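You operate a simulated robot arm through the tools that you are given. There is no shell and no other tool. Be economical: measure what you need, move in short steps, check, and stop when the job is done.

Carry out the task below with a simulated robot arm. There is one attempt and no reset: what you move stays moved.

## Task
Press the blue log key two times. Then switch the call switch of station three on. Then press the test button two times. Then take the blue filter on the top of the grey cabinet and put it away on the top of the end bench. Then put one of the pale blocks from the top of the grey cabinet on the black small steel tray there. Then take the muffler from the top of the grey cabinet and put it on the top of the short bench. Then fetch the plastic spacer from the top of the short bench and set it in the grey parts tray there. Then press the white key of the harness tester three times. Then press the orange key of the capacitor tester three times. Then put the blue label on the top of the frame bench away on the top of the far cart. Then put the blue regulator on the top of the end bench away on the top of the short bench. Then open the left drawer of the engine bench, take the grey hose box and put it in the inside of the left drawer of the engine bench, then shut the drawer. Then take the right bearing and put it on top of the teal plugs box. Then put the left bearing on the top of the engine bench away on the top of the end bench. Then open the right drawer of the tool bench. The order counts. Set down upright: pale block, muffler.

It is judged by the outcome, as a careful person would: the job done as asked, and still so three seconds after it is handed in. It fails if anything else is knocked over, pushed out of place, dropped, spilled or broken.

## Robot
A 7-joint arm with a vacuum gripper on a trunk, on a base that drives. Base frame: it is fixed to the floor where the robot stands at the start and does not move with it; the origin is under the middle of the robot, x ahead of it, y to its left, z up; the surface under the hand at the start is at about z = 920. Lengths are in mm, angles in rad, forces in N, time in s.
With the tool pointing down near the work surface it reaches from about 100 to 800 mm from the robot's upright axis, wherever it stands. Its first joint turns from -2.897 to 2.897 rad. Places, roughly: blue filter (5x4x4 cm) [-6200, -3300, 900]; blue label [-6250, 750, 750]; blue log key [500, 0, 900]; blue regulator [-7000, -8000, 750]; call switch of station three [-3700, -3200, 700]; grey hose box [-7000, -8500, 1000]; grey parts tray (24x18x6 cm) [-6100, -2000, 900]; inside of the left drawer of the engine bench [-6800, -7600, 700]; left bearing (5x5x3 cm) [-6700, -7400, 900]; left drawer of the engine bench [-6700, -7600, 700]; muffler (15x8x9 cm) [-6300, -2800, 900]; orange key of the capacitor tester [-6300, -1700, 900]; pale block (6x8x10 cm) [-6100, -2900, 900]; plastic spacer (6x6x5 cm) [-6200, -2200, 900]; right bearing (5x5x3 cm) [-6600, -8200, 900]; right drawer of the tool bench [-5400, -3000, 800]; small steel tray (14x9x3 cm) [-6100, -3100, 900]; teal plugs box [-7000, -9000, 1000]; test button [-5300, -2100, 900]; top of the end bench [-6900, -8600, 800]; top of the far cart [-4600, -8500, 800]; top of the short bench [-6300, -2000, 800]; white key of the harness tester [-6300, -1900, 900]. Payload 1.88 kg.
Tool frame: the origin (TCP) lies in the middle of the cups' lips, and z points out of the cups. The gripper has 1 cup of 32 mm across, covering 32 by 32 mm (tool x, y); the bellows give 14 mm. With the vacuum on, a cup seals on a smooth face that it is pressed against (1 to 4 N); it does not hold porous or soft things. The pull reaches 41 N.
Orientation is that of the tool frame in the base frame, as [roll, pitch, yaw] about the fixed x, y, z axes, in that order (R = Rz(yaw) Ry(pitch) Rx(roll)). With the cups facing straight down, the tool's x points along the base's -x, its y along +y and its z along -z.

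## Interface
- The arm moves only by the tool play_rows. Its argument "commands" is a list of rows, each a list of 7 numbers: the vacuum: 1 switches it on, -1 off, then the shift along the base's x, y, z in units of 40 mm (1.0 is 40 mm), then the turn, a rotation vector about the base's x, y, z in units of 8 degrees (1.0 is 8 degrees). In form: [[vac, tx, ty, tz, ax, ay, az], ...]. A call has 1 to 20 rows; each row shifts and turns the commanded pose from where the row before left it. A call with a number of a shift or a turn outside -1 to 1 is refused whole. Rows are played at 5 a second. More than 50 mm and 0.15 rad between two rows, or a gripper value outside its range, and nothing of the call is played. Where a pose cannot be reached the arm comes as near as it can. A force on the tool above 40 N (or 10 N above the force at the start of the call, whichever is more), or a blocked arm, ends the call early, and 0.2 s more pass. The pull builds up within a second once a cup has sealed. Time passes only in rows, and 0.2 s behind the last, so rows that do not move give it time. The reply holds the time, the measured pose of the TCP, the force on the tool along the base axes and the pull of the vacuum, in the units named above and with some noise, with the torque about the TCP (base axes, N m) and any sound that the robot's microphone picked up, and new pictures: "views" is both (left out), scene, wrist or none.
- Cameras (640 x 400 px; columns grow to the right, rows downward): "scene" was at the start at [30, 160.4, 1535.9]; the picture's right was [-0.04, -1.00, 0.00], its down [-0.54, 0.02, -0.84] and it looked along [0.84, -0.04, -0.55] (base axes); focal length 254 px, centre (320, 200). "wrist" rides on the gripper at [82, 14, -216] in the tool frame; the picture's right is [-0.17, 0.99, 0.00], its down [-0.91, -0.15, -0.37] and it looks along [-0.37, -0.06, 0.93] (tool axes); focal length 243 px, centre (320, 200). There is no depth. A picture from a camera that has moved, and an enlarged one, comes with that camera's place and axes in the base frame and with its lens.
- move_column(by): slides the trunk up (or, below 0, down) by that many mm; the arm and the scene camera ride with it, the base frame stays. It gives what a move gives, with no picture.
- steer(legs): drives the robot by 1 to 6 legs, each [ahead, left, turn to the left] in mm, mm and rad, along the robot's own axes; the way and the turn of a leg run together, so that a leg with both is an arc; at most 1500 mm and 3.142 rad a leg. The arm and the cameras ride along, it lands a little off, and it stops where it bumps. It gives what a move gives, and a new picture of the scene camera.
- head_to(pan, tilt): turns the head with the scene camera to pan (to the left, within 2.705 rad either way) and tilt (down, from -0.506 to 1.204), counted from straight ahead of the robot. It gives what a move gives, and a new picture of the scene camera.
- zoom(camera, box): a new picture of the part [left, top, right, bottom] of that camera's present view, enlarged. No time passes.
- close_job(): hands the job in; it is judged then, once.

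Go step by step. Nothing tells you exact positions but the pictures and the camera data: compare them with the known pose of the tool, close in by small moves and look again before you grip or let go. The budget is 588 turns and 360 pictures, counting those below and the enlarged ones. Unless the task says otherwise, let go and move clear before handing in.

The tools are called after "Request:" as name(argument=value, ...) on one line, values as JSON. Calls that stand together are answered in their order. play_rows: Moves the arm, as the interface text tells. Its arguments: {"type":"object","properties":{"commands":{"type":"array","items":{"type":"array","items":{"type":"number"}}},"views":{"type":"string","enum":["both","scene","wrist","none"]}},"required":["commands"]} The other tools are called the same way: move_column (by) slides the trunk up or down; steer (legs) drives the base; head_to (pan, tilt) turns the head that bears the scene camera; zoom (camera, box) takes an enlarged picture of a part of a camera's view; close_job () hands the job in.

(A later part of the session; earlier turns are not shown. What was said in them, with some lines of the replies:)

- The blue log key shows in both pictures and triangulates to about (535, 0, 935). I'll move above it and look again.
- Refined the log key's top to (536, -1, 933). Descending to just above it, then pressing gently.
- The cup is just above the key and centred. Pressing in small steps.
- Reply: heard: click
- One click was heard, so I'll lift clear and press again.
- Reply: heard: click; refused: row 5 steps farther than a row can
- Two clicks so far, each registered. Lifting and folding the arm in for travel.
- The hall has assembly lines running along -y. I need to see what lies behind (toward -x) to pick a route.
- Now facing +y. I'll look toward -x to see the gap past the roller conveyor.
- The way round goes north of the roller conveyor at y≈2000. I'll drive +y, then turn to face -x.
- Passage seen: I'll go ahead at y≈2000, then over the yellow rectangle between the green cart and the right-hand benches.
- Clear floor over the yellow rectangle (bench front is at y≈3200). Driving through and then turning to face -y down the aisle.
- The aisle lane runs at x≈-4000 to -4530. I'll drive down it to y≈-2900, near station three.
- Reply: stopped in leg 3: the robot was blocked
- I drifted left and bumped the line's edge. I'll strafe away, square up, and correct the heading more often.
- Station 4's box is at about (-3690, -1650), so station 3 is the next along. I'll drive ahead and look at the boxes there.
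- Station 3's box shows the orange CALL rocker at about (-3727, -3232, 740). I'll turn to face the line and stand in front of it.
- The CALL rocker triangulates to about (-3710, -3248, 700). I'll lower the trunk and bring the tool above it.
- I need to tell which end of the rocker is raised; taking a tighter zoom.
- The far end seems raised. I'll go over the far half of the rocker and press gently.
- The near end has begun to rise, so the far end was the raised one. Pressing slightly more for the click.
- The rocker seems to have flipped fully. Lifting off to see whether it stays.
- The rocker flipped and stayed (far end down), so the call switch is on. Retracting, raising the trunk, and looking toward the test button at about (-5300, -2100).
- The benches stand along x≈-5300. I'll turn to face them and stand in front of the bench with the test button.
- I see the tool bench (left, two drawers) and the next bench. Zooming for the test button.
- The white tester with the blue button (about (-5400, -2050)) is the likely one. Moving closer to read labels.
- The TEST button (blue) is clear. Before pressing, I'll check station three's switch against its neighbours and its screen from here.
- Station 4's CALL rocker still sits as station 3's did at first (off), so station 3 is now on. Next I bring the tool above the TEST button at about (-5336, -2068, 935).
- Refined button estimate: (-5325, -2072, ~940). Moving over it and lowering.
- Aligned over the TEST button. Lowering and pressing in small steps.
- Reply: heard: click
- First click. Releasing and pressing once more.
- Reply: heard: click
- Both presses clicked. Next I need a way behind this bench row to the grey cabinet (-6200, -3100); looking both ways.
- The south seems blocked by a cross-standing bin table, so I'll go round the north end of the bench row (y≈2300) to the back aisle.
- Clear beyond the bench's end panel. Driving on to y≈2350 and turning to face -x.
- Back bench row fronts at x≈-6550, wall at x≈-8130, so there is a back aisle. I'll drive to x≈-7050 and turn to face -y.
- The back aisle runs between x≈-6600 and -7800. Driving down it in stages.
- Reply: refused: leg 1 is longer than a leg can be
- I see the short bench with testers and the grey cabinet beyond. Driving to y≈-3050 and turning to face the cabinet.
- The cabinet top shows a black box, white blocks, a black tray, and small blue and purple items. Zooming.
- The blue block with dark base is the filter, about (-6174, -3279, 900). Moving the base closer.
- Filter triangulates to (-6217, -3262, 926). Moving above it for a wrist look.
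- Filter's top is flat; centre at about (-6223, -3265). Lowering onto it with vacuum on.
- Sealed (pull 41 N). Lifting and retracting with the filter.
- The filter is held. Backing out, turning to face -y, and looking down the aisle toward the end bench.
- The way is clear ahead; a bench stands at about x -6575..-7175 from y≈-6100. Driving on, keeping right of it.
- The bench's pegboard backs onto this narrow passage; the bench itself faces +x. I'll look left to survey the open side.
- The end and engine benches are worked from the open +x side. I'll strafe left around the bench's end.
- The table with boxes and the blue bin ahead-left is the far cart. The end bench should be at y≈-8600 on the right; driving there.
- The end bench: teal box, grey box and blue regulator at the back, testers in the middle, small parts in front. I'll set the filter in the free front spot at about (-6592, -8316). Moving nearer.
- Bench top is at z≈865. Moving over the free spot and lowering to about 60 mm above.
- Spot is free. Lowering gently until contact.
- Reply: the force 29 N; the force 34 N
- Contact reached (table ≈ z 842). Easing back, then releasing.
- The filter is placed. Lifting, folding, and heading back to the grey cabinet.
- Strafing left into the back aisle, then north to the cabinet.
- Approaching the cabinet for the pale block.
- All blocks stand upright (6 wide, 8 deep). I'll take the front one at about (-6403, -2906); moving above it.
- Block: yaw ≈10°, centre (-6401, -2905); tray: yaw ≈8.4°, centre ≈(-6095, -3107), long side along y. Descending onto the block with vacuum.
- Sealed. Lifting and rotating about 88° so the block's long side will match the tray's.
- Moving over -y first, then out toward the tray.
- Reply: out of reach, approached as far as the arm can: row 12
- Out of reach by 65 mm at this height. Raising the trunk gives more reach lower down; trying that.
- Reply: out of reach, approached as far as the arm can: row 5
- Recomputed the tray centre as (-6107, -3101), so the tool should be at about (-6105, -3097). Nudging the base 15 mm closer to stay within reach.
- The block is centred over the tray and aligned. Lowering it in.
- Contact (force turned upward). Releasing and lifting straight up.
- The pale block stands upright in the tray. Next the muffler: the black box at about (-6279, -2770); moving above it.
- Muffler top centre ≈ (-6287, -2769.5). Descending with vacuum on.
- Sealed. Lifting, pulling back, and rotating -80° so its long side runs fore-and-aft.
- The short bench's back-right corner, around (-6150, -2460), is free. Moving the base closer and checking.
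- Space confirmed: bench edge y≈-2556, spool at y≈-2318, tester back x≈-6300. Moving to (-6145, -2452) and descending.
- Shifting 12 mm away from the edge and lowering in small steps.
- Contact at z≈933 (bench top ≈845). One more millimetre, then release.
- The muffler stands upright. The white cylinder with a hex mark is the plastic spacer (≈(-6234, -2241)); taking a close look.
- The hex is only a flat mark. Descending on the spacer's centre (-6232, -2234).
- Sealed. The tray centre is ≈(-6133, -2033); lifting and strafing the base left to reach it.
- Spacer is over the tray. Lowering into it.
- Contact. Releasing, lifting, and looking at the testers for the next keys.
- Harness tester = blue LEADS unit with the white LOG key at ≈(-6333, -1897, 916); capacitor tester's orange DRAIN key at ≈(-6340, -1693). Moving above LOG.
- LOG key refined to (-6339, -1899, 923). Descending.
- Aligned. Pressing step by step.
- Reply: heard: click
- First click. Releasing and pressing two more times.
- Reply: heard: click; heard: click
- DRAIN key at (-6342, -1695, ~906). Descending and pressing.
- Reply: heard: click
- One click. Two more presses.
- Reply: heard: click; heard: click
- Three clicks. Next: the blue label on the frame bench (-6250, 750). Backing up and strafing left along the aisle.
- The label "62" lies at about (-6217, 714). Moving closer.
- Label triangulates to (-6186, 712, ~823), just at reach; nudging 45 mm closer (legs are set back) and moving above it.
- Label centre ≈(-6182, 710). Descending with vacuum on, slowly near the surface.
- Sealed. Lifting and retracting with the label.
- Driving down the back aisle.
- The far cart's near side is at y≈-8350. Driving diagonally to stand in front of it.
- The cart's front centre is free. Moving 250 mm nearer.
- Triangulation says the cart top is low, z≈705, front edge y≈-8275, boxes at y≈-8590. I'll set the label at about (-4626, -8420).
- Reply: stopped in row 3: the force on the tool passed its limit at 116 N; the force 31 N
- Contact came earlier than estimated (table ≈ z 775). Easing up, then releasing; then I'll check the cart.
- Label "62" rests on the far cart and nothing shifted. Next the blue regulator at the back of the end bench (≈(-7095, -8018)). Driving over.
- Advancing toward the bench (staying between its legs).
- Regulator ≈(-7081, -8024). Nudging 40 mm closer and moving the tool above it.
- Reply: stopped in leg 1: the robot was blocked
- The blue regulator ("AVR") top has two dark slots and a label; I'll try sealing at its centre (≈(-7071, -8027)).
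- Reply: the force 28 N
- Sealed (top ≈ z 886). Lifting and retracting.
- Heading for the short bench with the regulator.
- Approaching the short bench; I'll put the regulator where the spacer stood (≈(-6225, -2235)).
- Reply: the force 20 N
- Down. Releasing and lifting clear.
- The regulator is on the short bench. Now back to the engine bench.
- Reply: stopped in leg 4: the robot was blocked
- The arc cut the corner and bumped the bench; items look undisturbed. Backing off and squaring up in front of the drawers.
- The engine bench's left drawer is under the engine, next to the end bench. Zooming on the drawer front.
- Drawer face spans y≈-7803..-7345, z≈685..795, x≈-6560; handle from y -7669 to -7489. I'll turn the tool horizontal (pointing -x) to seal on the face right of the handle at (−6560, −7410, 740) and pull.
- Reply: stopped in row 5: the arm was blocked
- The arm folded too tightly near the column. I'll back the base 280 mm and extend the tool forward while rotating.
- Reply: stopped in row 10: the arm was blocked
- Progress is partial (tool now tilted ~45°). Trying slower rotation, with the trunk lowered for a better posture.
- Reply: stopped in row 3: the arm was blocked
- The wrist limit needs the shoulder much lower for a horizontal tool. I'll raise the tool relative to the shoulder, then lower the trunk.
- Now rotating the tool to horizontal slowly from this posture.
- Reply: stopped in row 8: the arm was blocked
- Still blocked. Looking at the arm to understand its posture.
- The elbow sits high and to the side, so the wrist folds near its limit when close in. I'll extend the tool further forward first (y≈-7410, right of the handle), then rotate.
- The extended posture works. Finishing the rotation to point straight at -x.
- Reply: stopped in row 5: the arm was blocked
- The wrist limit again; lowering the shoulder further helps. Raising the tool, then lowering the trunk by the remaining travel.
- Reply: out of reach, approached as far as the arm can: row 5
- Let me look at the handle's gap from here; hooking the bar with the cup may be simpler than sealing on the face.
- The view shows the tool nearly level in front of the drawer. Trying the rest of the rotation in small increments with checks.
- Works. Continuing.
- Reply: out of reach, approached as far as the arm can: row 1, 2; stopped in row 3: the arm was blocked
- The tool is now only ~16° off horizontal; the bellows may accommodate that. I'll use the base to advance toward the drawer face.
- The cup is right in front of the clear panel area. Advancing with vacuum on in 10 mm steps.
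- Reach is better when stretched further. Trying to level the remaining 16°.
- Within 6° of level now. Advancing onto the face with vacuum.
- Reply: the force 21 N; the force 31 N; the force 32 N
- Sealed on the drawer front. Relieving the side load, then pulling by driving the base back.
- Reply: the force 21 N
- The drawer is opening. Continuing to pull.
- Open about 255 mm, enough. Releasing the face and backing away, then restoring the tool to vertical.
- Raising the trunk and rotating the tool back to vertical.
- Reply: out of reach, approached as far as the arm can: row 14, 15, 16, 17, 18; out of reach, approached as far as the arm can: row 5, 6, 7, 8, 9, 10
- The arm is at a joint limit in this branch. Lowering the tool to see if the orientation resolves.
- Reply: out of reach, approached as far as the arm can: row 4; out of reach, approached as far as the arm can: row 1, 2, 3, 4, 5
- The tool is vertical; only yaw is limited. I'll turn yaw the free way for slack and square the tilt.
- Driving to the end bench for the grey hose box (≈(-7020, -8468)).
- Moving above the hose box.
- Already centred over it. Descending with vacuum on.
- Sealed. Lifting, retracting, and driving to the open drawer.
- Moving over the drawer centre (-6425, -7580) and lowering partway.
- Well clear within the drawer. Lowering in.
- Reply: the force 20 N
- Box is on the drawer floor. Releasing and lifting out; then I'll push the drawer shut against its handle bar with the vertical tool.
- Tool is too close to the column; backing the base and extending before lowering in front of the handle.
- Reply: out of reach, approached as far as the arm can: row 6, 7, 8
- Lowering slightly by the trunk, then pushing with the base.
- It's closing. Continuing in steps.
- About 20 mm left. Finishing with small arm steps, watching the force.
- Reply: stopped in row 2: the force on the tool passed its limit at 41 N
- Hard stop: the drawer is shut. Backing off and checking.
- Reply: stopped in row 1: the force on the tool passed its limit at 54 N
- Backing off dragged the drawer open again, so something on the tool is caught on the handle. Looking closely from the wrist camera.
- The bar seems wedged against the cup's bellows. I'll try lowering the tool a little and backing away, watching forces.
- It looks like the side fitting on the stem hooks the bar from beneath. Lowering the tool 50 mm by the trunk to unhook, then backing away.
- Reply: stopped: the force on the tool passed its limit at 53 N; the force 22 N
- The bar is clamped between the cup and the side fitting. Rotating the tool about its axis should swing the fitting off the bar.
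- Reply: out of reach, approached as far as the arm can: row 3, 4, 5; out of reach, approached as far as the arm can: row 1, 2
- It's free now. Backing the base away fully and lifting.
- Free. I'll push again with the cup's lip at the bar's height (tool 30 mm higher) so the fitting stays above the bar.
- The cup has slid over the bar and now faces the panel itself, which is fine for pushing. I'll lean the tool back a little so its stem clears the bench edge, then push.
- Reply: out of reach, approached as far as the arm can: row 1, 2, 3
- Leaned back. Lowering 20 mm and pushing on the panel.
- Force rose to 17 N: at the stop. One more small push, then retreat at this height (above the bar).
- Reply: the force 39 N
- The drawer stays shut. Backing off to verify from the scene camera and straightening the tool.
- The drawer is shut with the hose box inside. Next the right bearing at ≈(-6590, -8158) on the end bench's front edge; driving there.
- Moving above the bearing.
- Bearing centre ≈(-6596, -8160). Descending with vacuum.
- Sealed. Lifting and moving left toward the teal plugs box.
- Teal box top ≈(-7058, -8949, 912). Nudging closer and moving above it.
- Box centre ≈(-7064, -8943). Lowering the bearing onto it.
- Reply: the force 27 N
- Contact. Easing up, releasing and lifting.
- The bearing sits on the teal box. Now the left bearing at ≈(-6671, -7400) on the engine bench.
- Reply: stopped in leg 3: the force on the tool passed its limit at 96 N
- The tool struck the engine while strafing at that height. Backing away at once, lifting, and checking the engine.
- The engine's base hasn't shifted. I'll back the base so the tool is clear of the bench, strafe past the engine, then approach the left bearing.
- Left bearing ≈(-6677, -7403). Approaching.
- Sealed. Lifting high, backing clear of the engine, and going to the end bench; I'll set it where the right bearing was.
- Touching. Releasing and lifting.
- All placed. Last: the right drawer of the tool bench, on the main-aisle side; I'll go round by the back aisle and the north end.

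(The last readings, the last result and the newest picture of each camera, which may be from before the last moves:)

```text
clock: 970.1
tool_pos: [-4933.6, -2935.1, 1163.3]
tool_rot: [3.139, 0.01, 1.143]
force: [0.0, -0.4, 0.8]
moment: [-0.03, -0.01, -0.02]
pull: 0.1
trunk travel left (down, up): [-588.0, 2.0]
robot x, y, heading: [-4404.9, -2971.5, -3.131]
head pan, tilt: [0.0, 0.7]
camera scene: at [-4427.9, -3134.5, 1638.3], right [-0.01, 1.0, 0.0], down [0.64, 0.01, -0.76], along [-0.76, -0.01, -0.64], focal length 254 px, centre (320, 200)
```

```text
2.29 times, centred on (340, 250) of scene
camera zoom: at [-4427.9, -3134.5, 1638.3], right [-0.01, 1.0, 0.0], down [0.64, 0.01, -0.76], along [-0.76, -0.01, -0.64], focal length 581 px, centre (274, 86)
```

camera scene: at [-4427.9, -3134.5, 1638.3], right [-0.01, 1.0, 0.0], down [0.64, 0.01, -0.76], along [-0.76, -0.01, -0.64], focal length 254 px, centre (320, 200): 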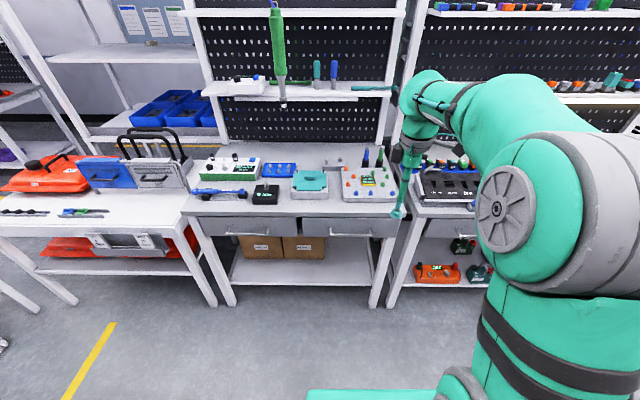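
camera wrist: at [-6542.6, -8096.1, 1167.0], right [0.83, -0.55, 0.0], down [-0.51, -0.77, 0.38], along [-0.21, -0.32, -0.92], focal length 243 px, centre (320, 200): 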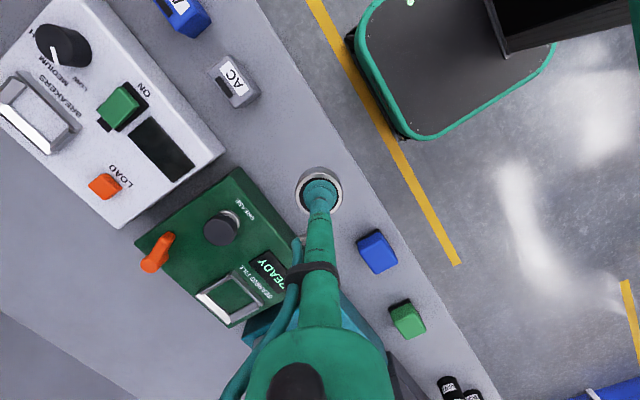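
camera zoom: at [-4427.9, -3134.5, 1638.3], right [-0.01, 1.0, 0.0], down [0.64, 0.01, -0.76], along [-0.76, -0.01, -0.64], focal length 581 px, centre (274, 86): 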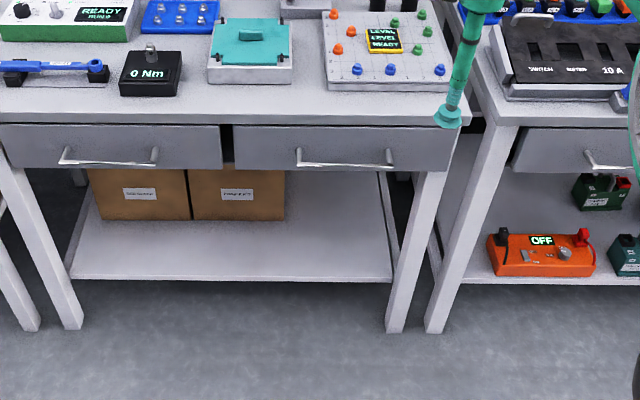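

The tool bench's right drawer: face y≈-3231..-2770, z≈692..819, x≈-5270; clear area right of its handle at y≈-2828. Positioning the base and pre-setting the tool's yaw, trunk and a first tilt.

Request:
steer(legs=[[15, -70, -0.01]])

Request:
play_rows(commands=[[-1, 0, 0, 0, 0, 0, -0.6], [-1, 0, 0, 0, 0, 0, -0.6], [-1, 0, 0, 0, 0, 0, -0.6], [-1, 0, 0, 0, 0, 0, -0.6], [-1, 0, 0, 0, 0, 0, -0.6], [-1, 0, 0, 0, 0, 0, -0.6], [-1, 0, 0, 0, 0, 0, -0.6], [-1, 0, 0, 0, 0, 0, -0.5], [-1, 0, 0, 0, 0, 0, 0]], views="none")

Request:
move_column(by=-380)

```text
clock: 971.1
tool_pos: [-4948.3, -2860.6, 1162.1]
tool_rot: [3.14, 0.011, 1.134]
force: [-0.2, 1.0, 0.1]
moment: [0.0, -0.01, 0.0]
pull: 0.2
trunk travel left (down, up): [-588.0, 2.0]
robot x, y, heading: [-4419.3, -2901.0, -3.139]
head pan, tilt: [0.0, 0.7]
camera scene: at [-4444.7, -3064.0, 1638.4], right [0.0, 1.0, 0.0], down [0.64, 0.0, -0.76], along [-0.76, 0.0, -0.64], focal length 254 px, centre (320, 200)
```

scene: 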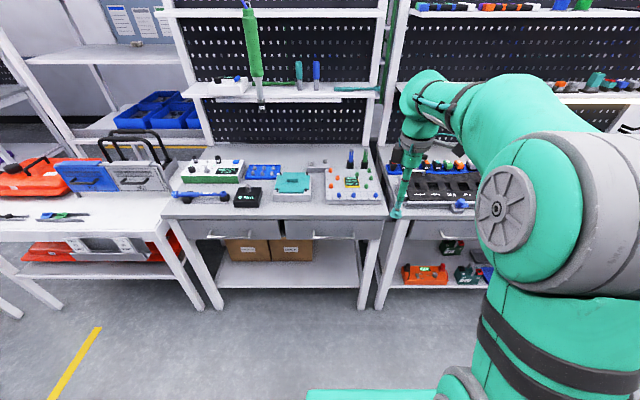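

```text
clock: 973.1
tool_pos: [-4948.4, -2860.9, 1163.8]
tool_rot: [3.139, 0.011, 0.505]
force: [0.6, 0.1, -0.1]
moment: [-0.01, -0.04, 0.04]
pull: 0.0
trunk travel left (down, up): [-588.0, 2.0]
robot x, y, heading: [-4420.2, -2900.9, -3.139]
head pan, tilt: [0.0, 0.7]
```

```text
clock: 976.8
tool_pos: [-4949.2, -2858.9, 783.8]
tool_rot: [3.138, 0.009, 0.507]
force: [-0.3, 0.1, -0.1]
moment: [-0.01, -0.02, -0.01]
pull: 0.0
trunk travel left (down, up): [-208.0, 382.0]
robot x, y, heading: [-4416.6, -2902.5, -3.141]
head pan, tilt: [0.0, 0.7]
```

Extending, raising and tilting together in moderate steps.

Request:
play_rows(commands=[[-1, -0.6, 0.1, 0.5, 0, 0.4, 0], [-1, -0.6, 0.1, 0.5, 0, 0.4, 0], [-1, -0.6, 0.1, 0.5, 0, 0.4, 0], [-1, -0.6, 0.1, 0.5, 0, 0.4, 0], [-1, -0.6, 0.1, 0.5, 0, 0.5, 0], [-1, -0.6, 0.1, 0.5, 0, 0.5, 0], [-1, 0, 0, 0, 0, 0, 0]], views="none")

```text
clock: 978.4
tool_pos: [-5092.5, -2836.5, 904.3]
tool_rot: [-2.96, 0.327, 0.54]
force: [0.5, -0.5, 0.1]
moment: [-0.02, -0.02, -0.05]
pull: 0.0
trunk travel left (down, up): [-208.0, 382.0]
robot x, y, heading: [-4424.6, -2899.7, -3.139]
head pan, tilt: [0.0, 0.7]
```

Request:
play_rows(commands=[[-1, -0.3, 0, 0.2, 0, 0.5, 0], [-1, -0.3, 0, 0.2, 0, 0.5, 0], [-1, -0.3, 0, 0.2, 0, 0.5, 0], [-1, -0.3, 0, 0.2, 0, 0.5, 0], [-1, 0, 0, 0, 0, 0.5, 0], [-1, 0, 0, 0, 0, 0.5, 0], [-1, 0, 0, 0, 0, 0, 0]], views="none")

Request:
play_rows(commands=[[-1, 0, 0, 0, 0, 0.5, 0], [-1, 0, 0, 0, 0, 0.5, 0], [-1, 0, 0, 0, 0, 0.5, 0], [-1, 0, 0, 0, 0, 0.5, 0], [-1, 0, 0, 0, 0, 0, 0]], views="none")

```text
clock: 980.0
tool_pos: [-5141.1, -2836.1, 937.5]
tool_rot: [-2.69, 0.674, 0.671]
force: [-0.6, -0.2, 0.1]
moment: [-0.02, -0.01, -0.01]
pull: 0.0
trunk travel left (down, up): [-208.0, 382.0]
robot x, y, heading: [-4422.5, -2898.5, -3.138]
head pan, tilt: [0.0, 0.7]
```

```text
clock: 981.2
tool_pos: [-5141.1, -2835.0, 935.7]
tool_rot: [-2.416, 0.877, 0.865]
force: [0.7, 0.3, 0.3]
moment: [0.03, 0.0, 0.02]
pull: 0.0
trunk travel left (down, up): [-208.0, 382.0]
robot x, y, heading: [-4419.7, -2897.4, -3.144]
head pan, tilt: [0.0, 0.7]
```

Working smoothly. Finishing the tilt.

Request:
play_rows(commands=[[-1, 0, 0, 0, 0, 0.45, 0], [-1, 0, 0, 0, 0, 0.45, 0], [-1, 0, 0, 0, 0, 0.45, 0], [-1, 0, 0, 0, 0, 0.45, 0], [-1, 0, 0, 0, 0, 0, 0]], views="none")

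Request:
play_rows(commands=[[-1, 0, 0, 0, 0, 0.45, 0], [-1, 0, 0, 0, 0, 0.45, 0], [-1, 0, 0, 0, 0, 0.4, 0], [-1, 0, 0, 0, 0, 0.3, 0], [-1, 0, 0, 0, 0, 0, 0]], views="none")

```text
clock: 982.6
tool_pos: [-5158.1, -2839.3, 889.1]
tool_rot: [-2.171, 0.992, 1.067]
force: [0.3, 0.1, -0.2]
moment: [0.03, -0.02, 0.02]
pull: 0.2
trunk travel left (down, up): [-208.0, 382.0]
robot x, y, heading: [-4420.9, -2902.4, -3.139]
head pan, tilt: [0.0, 0.7]
stopped in row 5: the arm was blocked; the commanded pose is now the measured one
```

```text
clock: 983.2
tool_pos: [-5178.5, -2845.5, 763.8]
tool_rot: [-2.299, 0.985, 0.973]
force: [0.1, -0.7, -0.8]
moment: [0.0, 0.14, -0.04]
pull: 0.1
trunk travel left (down, up): [-208.0, 382.0]
robot x, y, heading: [-4417.9, -2901.2, -3.141]
head pan, tilt: [0.0, 0.7]
stopped in row 3: the arm was blocked; the commanded pose is now the measured one
```

At the wrist limit again; raising the tool then lowering the trunk fully, as worked before.

Request:
play_rows(commands=[[-1, 0.2, 0.05, 0.8, 0, 0, 0], [-1, 0.2, 0.05, 0.8, 0, 0, 0], [-1, 0.1, 0.05, 0.8, 0, 0, 0], [-1, 0.1, 0.05, 0.8, 0, 0, 0], [-1, 0.1, 0, 0.8, 0, 0, 0], [-1, 0, 0, 0.7, 0, 0, 0], [-1, 0, 0, 0, 0, 0, 0]], views="none")

Request:
move_column(by=-204)

Request:
play_rows(commands=[[-1, 0, 0, 0, 0, 0.3, 0], [-1, 0, 0, 0, 0, 0.3, 0], [-1, 0, 0, 0, 0, 0.3, 0], [-1, 0, 0, 0, 0, 0, 0]], views="none")

```text
clock: 984.8
tool_pos: [-5139.3, -2836.7, 973.4]
tool_rot: [-2.276, 0.996, 0.987]
force: [0.0, -0.3, -0.1]
moment: [-0.02, -0.01, -0.01]
pull: 0.1
trunk travel left (down, up): [-208.0, 382.0]
robot x, y, heading: [-4422.7, -2901.2, -3.142]
head pan, tilt: [0.0, 0.7]
```

```text
clock: 987.0
tool_pos: [-5138.9, -2836.1, 769.1]
tool_rot: [-2.276, 0.995, 0.99]
force: [-0.8, 0.6, -0.6]
moment: [-0.03, 0.01, 0.02]
pull: 0.1
trunk travel left (down, up): [-4.0, 586.0]
robot x, y, heading: [-4421.7, -2902.6, -3.137]
head pan, tilt: [0.0, 0.7]
```

```text
clock: 988.0
tool_pos: [-5141.0, -2837.0, 769.3]
tool_rot: [-2.062, 1.053, 1.174]
force: [1.3, 0.2, -0.8]
moment: [0.01, 0.04, -0.02]
pull: 0.0
trunk travel left (down, up): [-4.0, 586.0]
robot x, y, heading: [-4423.3, -2899.5, -3.141]
head pan, tilt: [0.0, 0.7]
```

Request:
play_rows(commands=[[-1, -0.2, 0, 0, 0, 0.3, 0], [-1, -0.2, 0, 0, 0, 0.3, 0], [-1, 0, 0, 0, 0, 0.3, 0], [-1, 0, 0, 0, 0, 0.3, 0], [-1, 0, 0, 0, 0, 0, 0]], views="none")

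Request:
head_to(pan=-0.1, tilt=0.4)

Request:
zoom(camera="scene", box=[260, 140, 460, 260])

```text
clock: 989.2
tool_pos: [-5155.5, -2837.4, 768.8]
tool_rot: [-1.719, 1.097, 1.476]
force: [0.2, 0.2, -0.3]
moment: [0.0, 0.01, 0.01]
pull: 0.0
trunk travel left (down, up): [-4.0, 586.0]
robot x, y, heading: [-4419.5, -2900.3, -3.136]
head pan, tilt: [0.0, 0.7]
```

```text
clock: 990.0
tool_pos: [-5155.1, -2836.6, 769.3]
tool_rot: [-1.721, 1.096, 1.474]
force: [0.1, 0.1, 0.2]
moment: [0.01, 0.01, 0.01]
pull: 0.0
trunk travel left (down, up): [-4.0, 586.0]
robot x, y, heading: [-4424.8, -2904.0, -3.141]
head pan, tilt: [-0.099, 0.4]
camera scene: at [-4452.0, -3055.4, 1081.1], right [0.1, 1.0, 0.0], down [0.39, -0.04, -0.92], along [-0.92, 0.09, -0.39], focal length 254 px, centre (320, 200)
```

scene: 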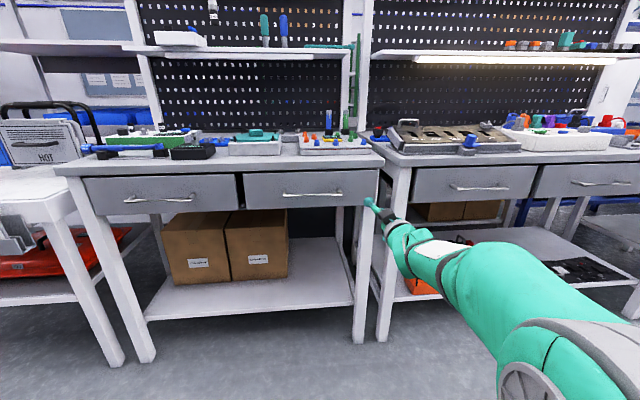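

```text
3.20 times, centred on (360, 200) of scene
camera zoom: at [-4452.0, -3055.4, 1081.1], right [0.1, 1.0, 0.0], down [0.39, -0.04, -0.92], along [-0.92, 0.09, -0.39], focal length 814 px, centre (192, 200)
```

zoom: 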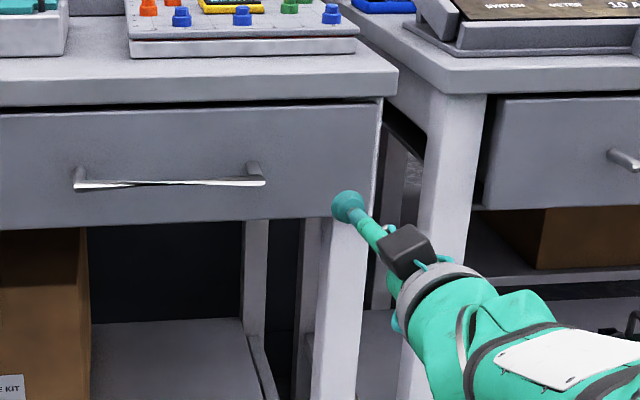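

Level and aimed at the clear area right of the handle. Advancing with the base, then creeping in with vacuum.

Request:
steer(legs=[[75, 0, 0]])

Request:
play_rows(commands=[[1, -0.25, 0, 0, 0, 0, 0], [1, 0, 0, 0, 0, 0, 0]], views="none")

Request:
play_rows(commands=[[1, -0.2, 0, 0, 0, 0, 0], [1, 0, 0, 0, 0, 0, 0]], views="none")

```text
clock: 991.1
tool_pos: [-5230.0, -2837.5, 768.9]
tool_rot: [-1.721, 1.097, 1.474]
force: [0.3, 0.2, 0.9]
moment: [-0.03, -0.01, -0.02]
pull: 0.1
trunk travel left (down, up): [-4.0, 586.0]
robot x, y, heading: [-4496.8, -2903.6, -3.142]
head pan, tilt: [-0.099, 0.4]
camera scene: at [-4526.4, -3055.6, 1081.2], right [0.1, 1.0, 0.0], down [0.39, -0.04, -0.92], along [-0.92, 0.09, -0.39], focal length 254 px, centre (320, 200)
```

scene: 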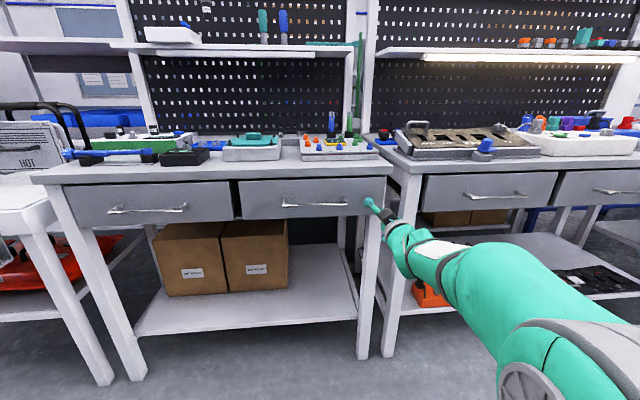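

```text
clock: 991.7
tool_pos: [-5239.2, -2838.1, 767.7]
tool_rot: [-1.721, 1.095, 1.474]
force: [-0.1, -0.7, 1.1]
moment: [0.01, -0.01, -0.01]
pull: 0.0
trunk travel left (down, up): [-4.0, 586.0]
robot x, y, heading: [-4498.7, -2901.6, -3.136]
head pan, tilt: [-0.099, 0.4]
```

```text
clock: 992.3
tool_pos: [-5246.3, -2839.1, 767.3]
tool_rot: [-1.724, 1.096, 1.47]
force: [9.9, -4.4, -4.9]
moment: [-0.18, 0.44, -0.2]
pull: 41.5
trunk travel left (down, up): [-4.0, 586.0]
robot x, y, heading: [-4496.3, -2897.6, -3.131]
head pan, tilt: [-0.099, 0.4]
```

Sealed. Relaxing slightly and pulling with the base.

Request:
play_rows(commands=[[1, 0.15, 0, -0.05, 0, 0, 0], [1, 0, 0, 0, 0, 0, 0]], views="none")

Request:
steer(legs=[[-90, 0, 0]])

```text
clock: 992.9
tool_pos: [-5242.1, -2837.9, 766.8]
tool_rot: [-1.718, 1.094, 1.477]
force: [-1.5, -5.7, -2.5]
moment: [-0.13, 0.28, -0.2]
pull: 41.0
trunk travel left (down, up): [-4.0, 586.0]
robot x, y, heading: [-4498.5, -2904.9, -3.142]
head pan, tilt: [-0.099, 0.4]
```

```text
clock: 994.0
tool_pos: [-5153.2, -2838.6, 766.4]
tool_rot: [-1.718, 1.096, 1.476]
force: [-1.4, -17.3, -0.6]
moment: [0.05, 0.28, -0.19]
pull: 40.4
trunk travel left (down, up): [-4.0, 586.0]
robot x, y, heading: [-4404.6, -2901.5, -3.134]
head pan, tilt: [-0.099, 0.4]
camera scene: at [-4437.5, -3056.2, 1081.1], right [0.1, 1.0, 0.0], down [0.39, -0.04, -0.92], along [-0.92, 0.09, -0.39], focal length 254 px, centre (320, 200)
```

scene: 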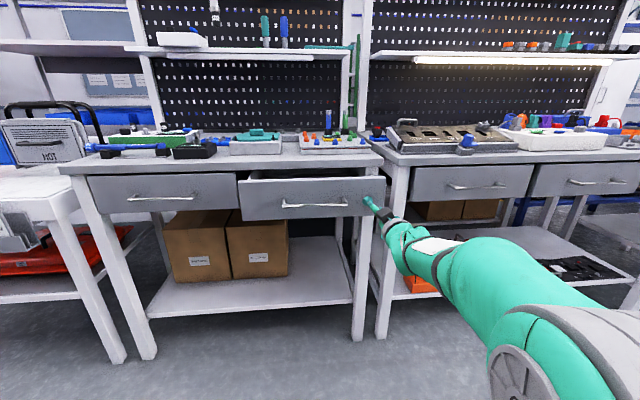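

The drawer is opening. Pulling further.

Request:
steer(legs=[[-100, 0, 0]])

Request:
steer(legs=[[-75, 0, 0]])

```text
clock: 995.1
tool_pos: [-5054.1, -2838.2, 768.0]
tool_rot: [-1.717, 1.094, 1.479]
force: [-1.1, -7.5, 0.2]
moment: [-0.1, 0.22, -0.2]
pull: 40.9
trunk travel left (down, up): [-4.0, 586.0]
robot x, y, heading: [-4312.1, -2898.9, -3.138]
head pan, tilt: [-0.099, 0.4]
camera scene: at [-4338.7, -3055.6, 1081.1], right [0.1, 1.0, 0.0], down [0.39, -0.04, -0.92], along [-0.92, 0.09, -0.39], focal length 254 px, centre (320, 200)
```

scene: 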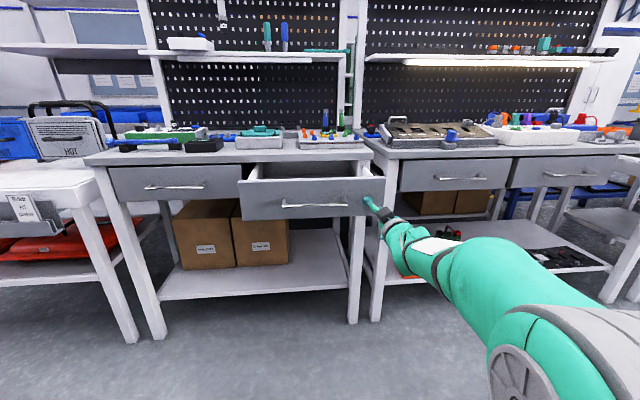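

```text
clock: 996.1
tool_pos: [-4977.9, -2839.1, 766.3]
tool_rot: [-1.717, 1.094, 1.48]
force: [-1.4, -7.7, -1.1]
moment: [-0.14, 0.18, -0.19]
pull: 40.2
trunk travel left (down, up): [-4.0, 586.0]
robot x, y, heading: [-4231.3, -2899.3, -3.138]
head pan, tilt: [-0.099, 0.4]
camera scene: at [-4263.6, -3055.5, 1081.1], right [0.1, 1.0, 0.0], down [0.39, -0.04, -0.92], along [-0.92, 0.09, -0.39], focal length 254 px, centre (320, 200)
```

scene: 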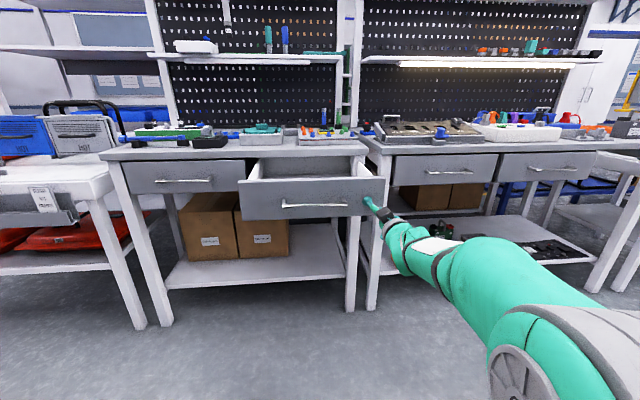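

Open about 265 mm. Pulling 50 mm more, then releasing.

Request:
steer(legs=[[-50, 0, 0]])

Request:
play_rows(commands=[[-1, 0, 0, 0, 0, 0, 0], [-1, 0, 0, 0, 0, 0, 0], [-1, 0, 0, 0, 0, 0, 0], [-1, 0.3, 0, 0, 0, 0, 0], [-1, 0.5, 0, 0, 0, 0, 0]], views="none")

Request:
zoom(camera="scene", box=[200, 120, 460, 280])

```text
clock: 997.1
tool_pos: [-4929.5, -2838.0, 767.6]
tool_rot: [-1.716, 1.095, 1.478]
force: [-0.9, -1.8, -0.3]
moment: [-0.05, 0.14, -0.2]
pull: 40.5
trunk travel left (down, up): [-4.0, 586.0]
robot x, y, heading: [-4179.5, -2901.9, -3.138]
head pan, tilt: [-0.099, 0.4]
camera scene: at [-4214.2, -3055.1, 1081.2], right [0.1, 1.0, 0.0], down [0.39, -0.04, -0.92], along [-0.92, 0.09, -0.39], focal length 254 px, centre (320, 200)
```

scene: 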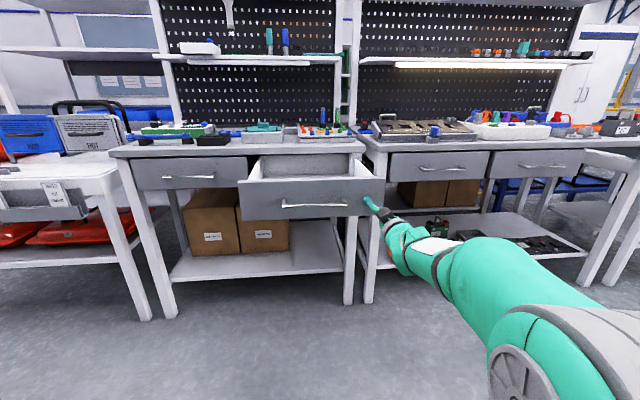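

```text
clock: 998.3
tool_pos: [-4896.4, -2838.2, 767.4]
tool_rot: [-1.719, 1.094, 1.479]
force: [0.3, -0.4, -0.4]
moment: [-0.02, 0.01, 0.0]
pull: 0.0
trunk travel left (down, up): [-4.0, 586.0]
robot x, y, heading: [-4185.0, -2901.2, -3.136]
head pan, tilt: [-0.099, 0.4]
```

```text
2.46 times, centred on (330, 200) of scene
camera zoom: at [-4214.3, -3055.0, 1081.2], right [0.1, 1.0, 0.0], down [0.39, -0.04, -0.92], along [-0.92, 0.09, -0.39], focal length 626 px, centre (295, 200)
```

zoom: 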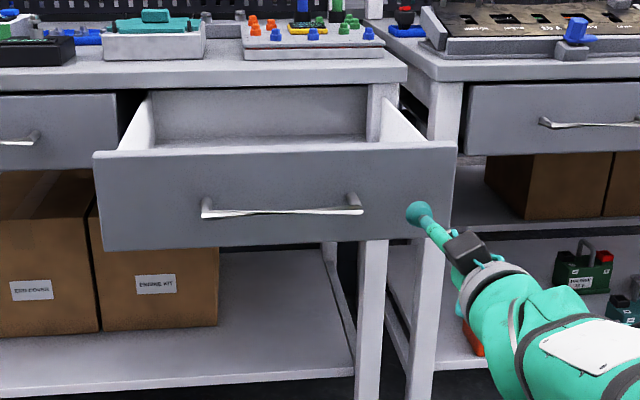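

The right drawer of the tool bench is open about 315 mm, the cup is released and clear, and every other step is done. I'm handing in.

Request:
close_job()

```text
The job is handed in.
```

I carried out every step of the task in the order given and handed the job in. The robot is clear of the tool bench's right drawer, which stands open about 315 mm.

A few things a careful checker should know:

- **Call switch of station three:** it has no indicator light. I took it as on because it flipped and stayed, and station four's untouched switch still sits the other way.
- **Bumps while driving:** I bumped the line's edge, the engine bench and the end bench. Nothing looked moved afterwards.
- **Hard contacts:** the tool struck the engine on the engine bench at about 96 N. It also pressed the blue label onto the far cart at about 116 N. I saw no shift of the engine's base or the cart.
- **Left drawer of the engine bench:** the tool hooked the handle and pulled it open again after the first push. I freed it and shut it fully with the grey hose box inside.
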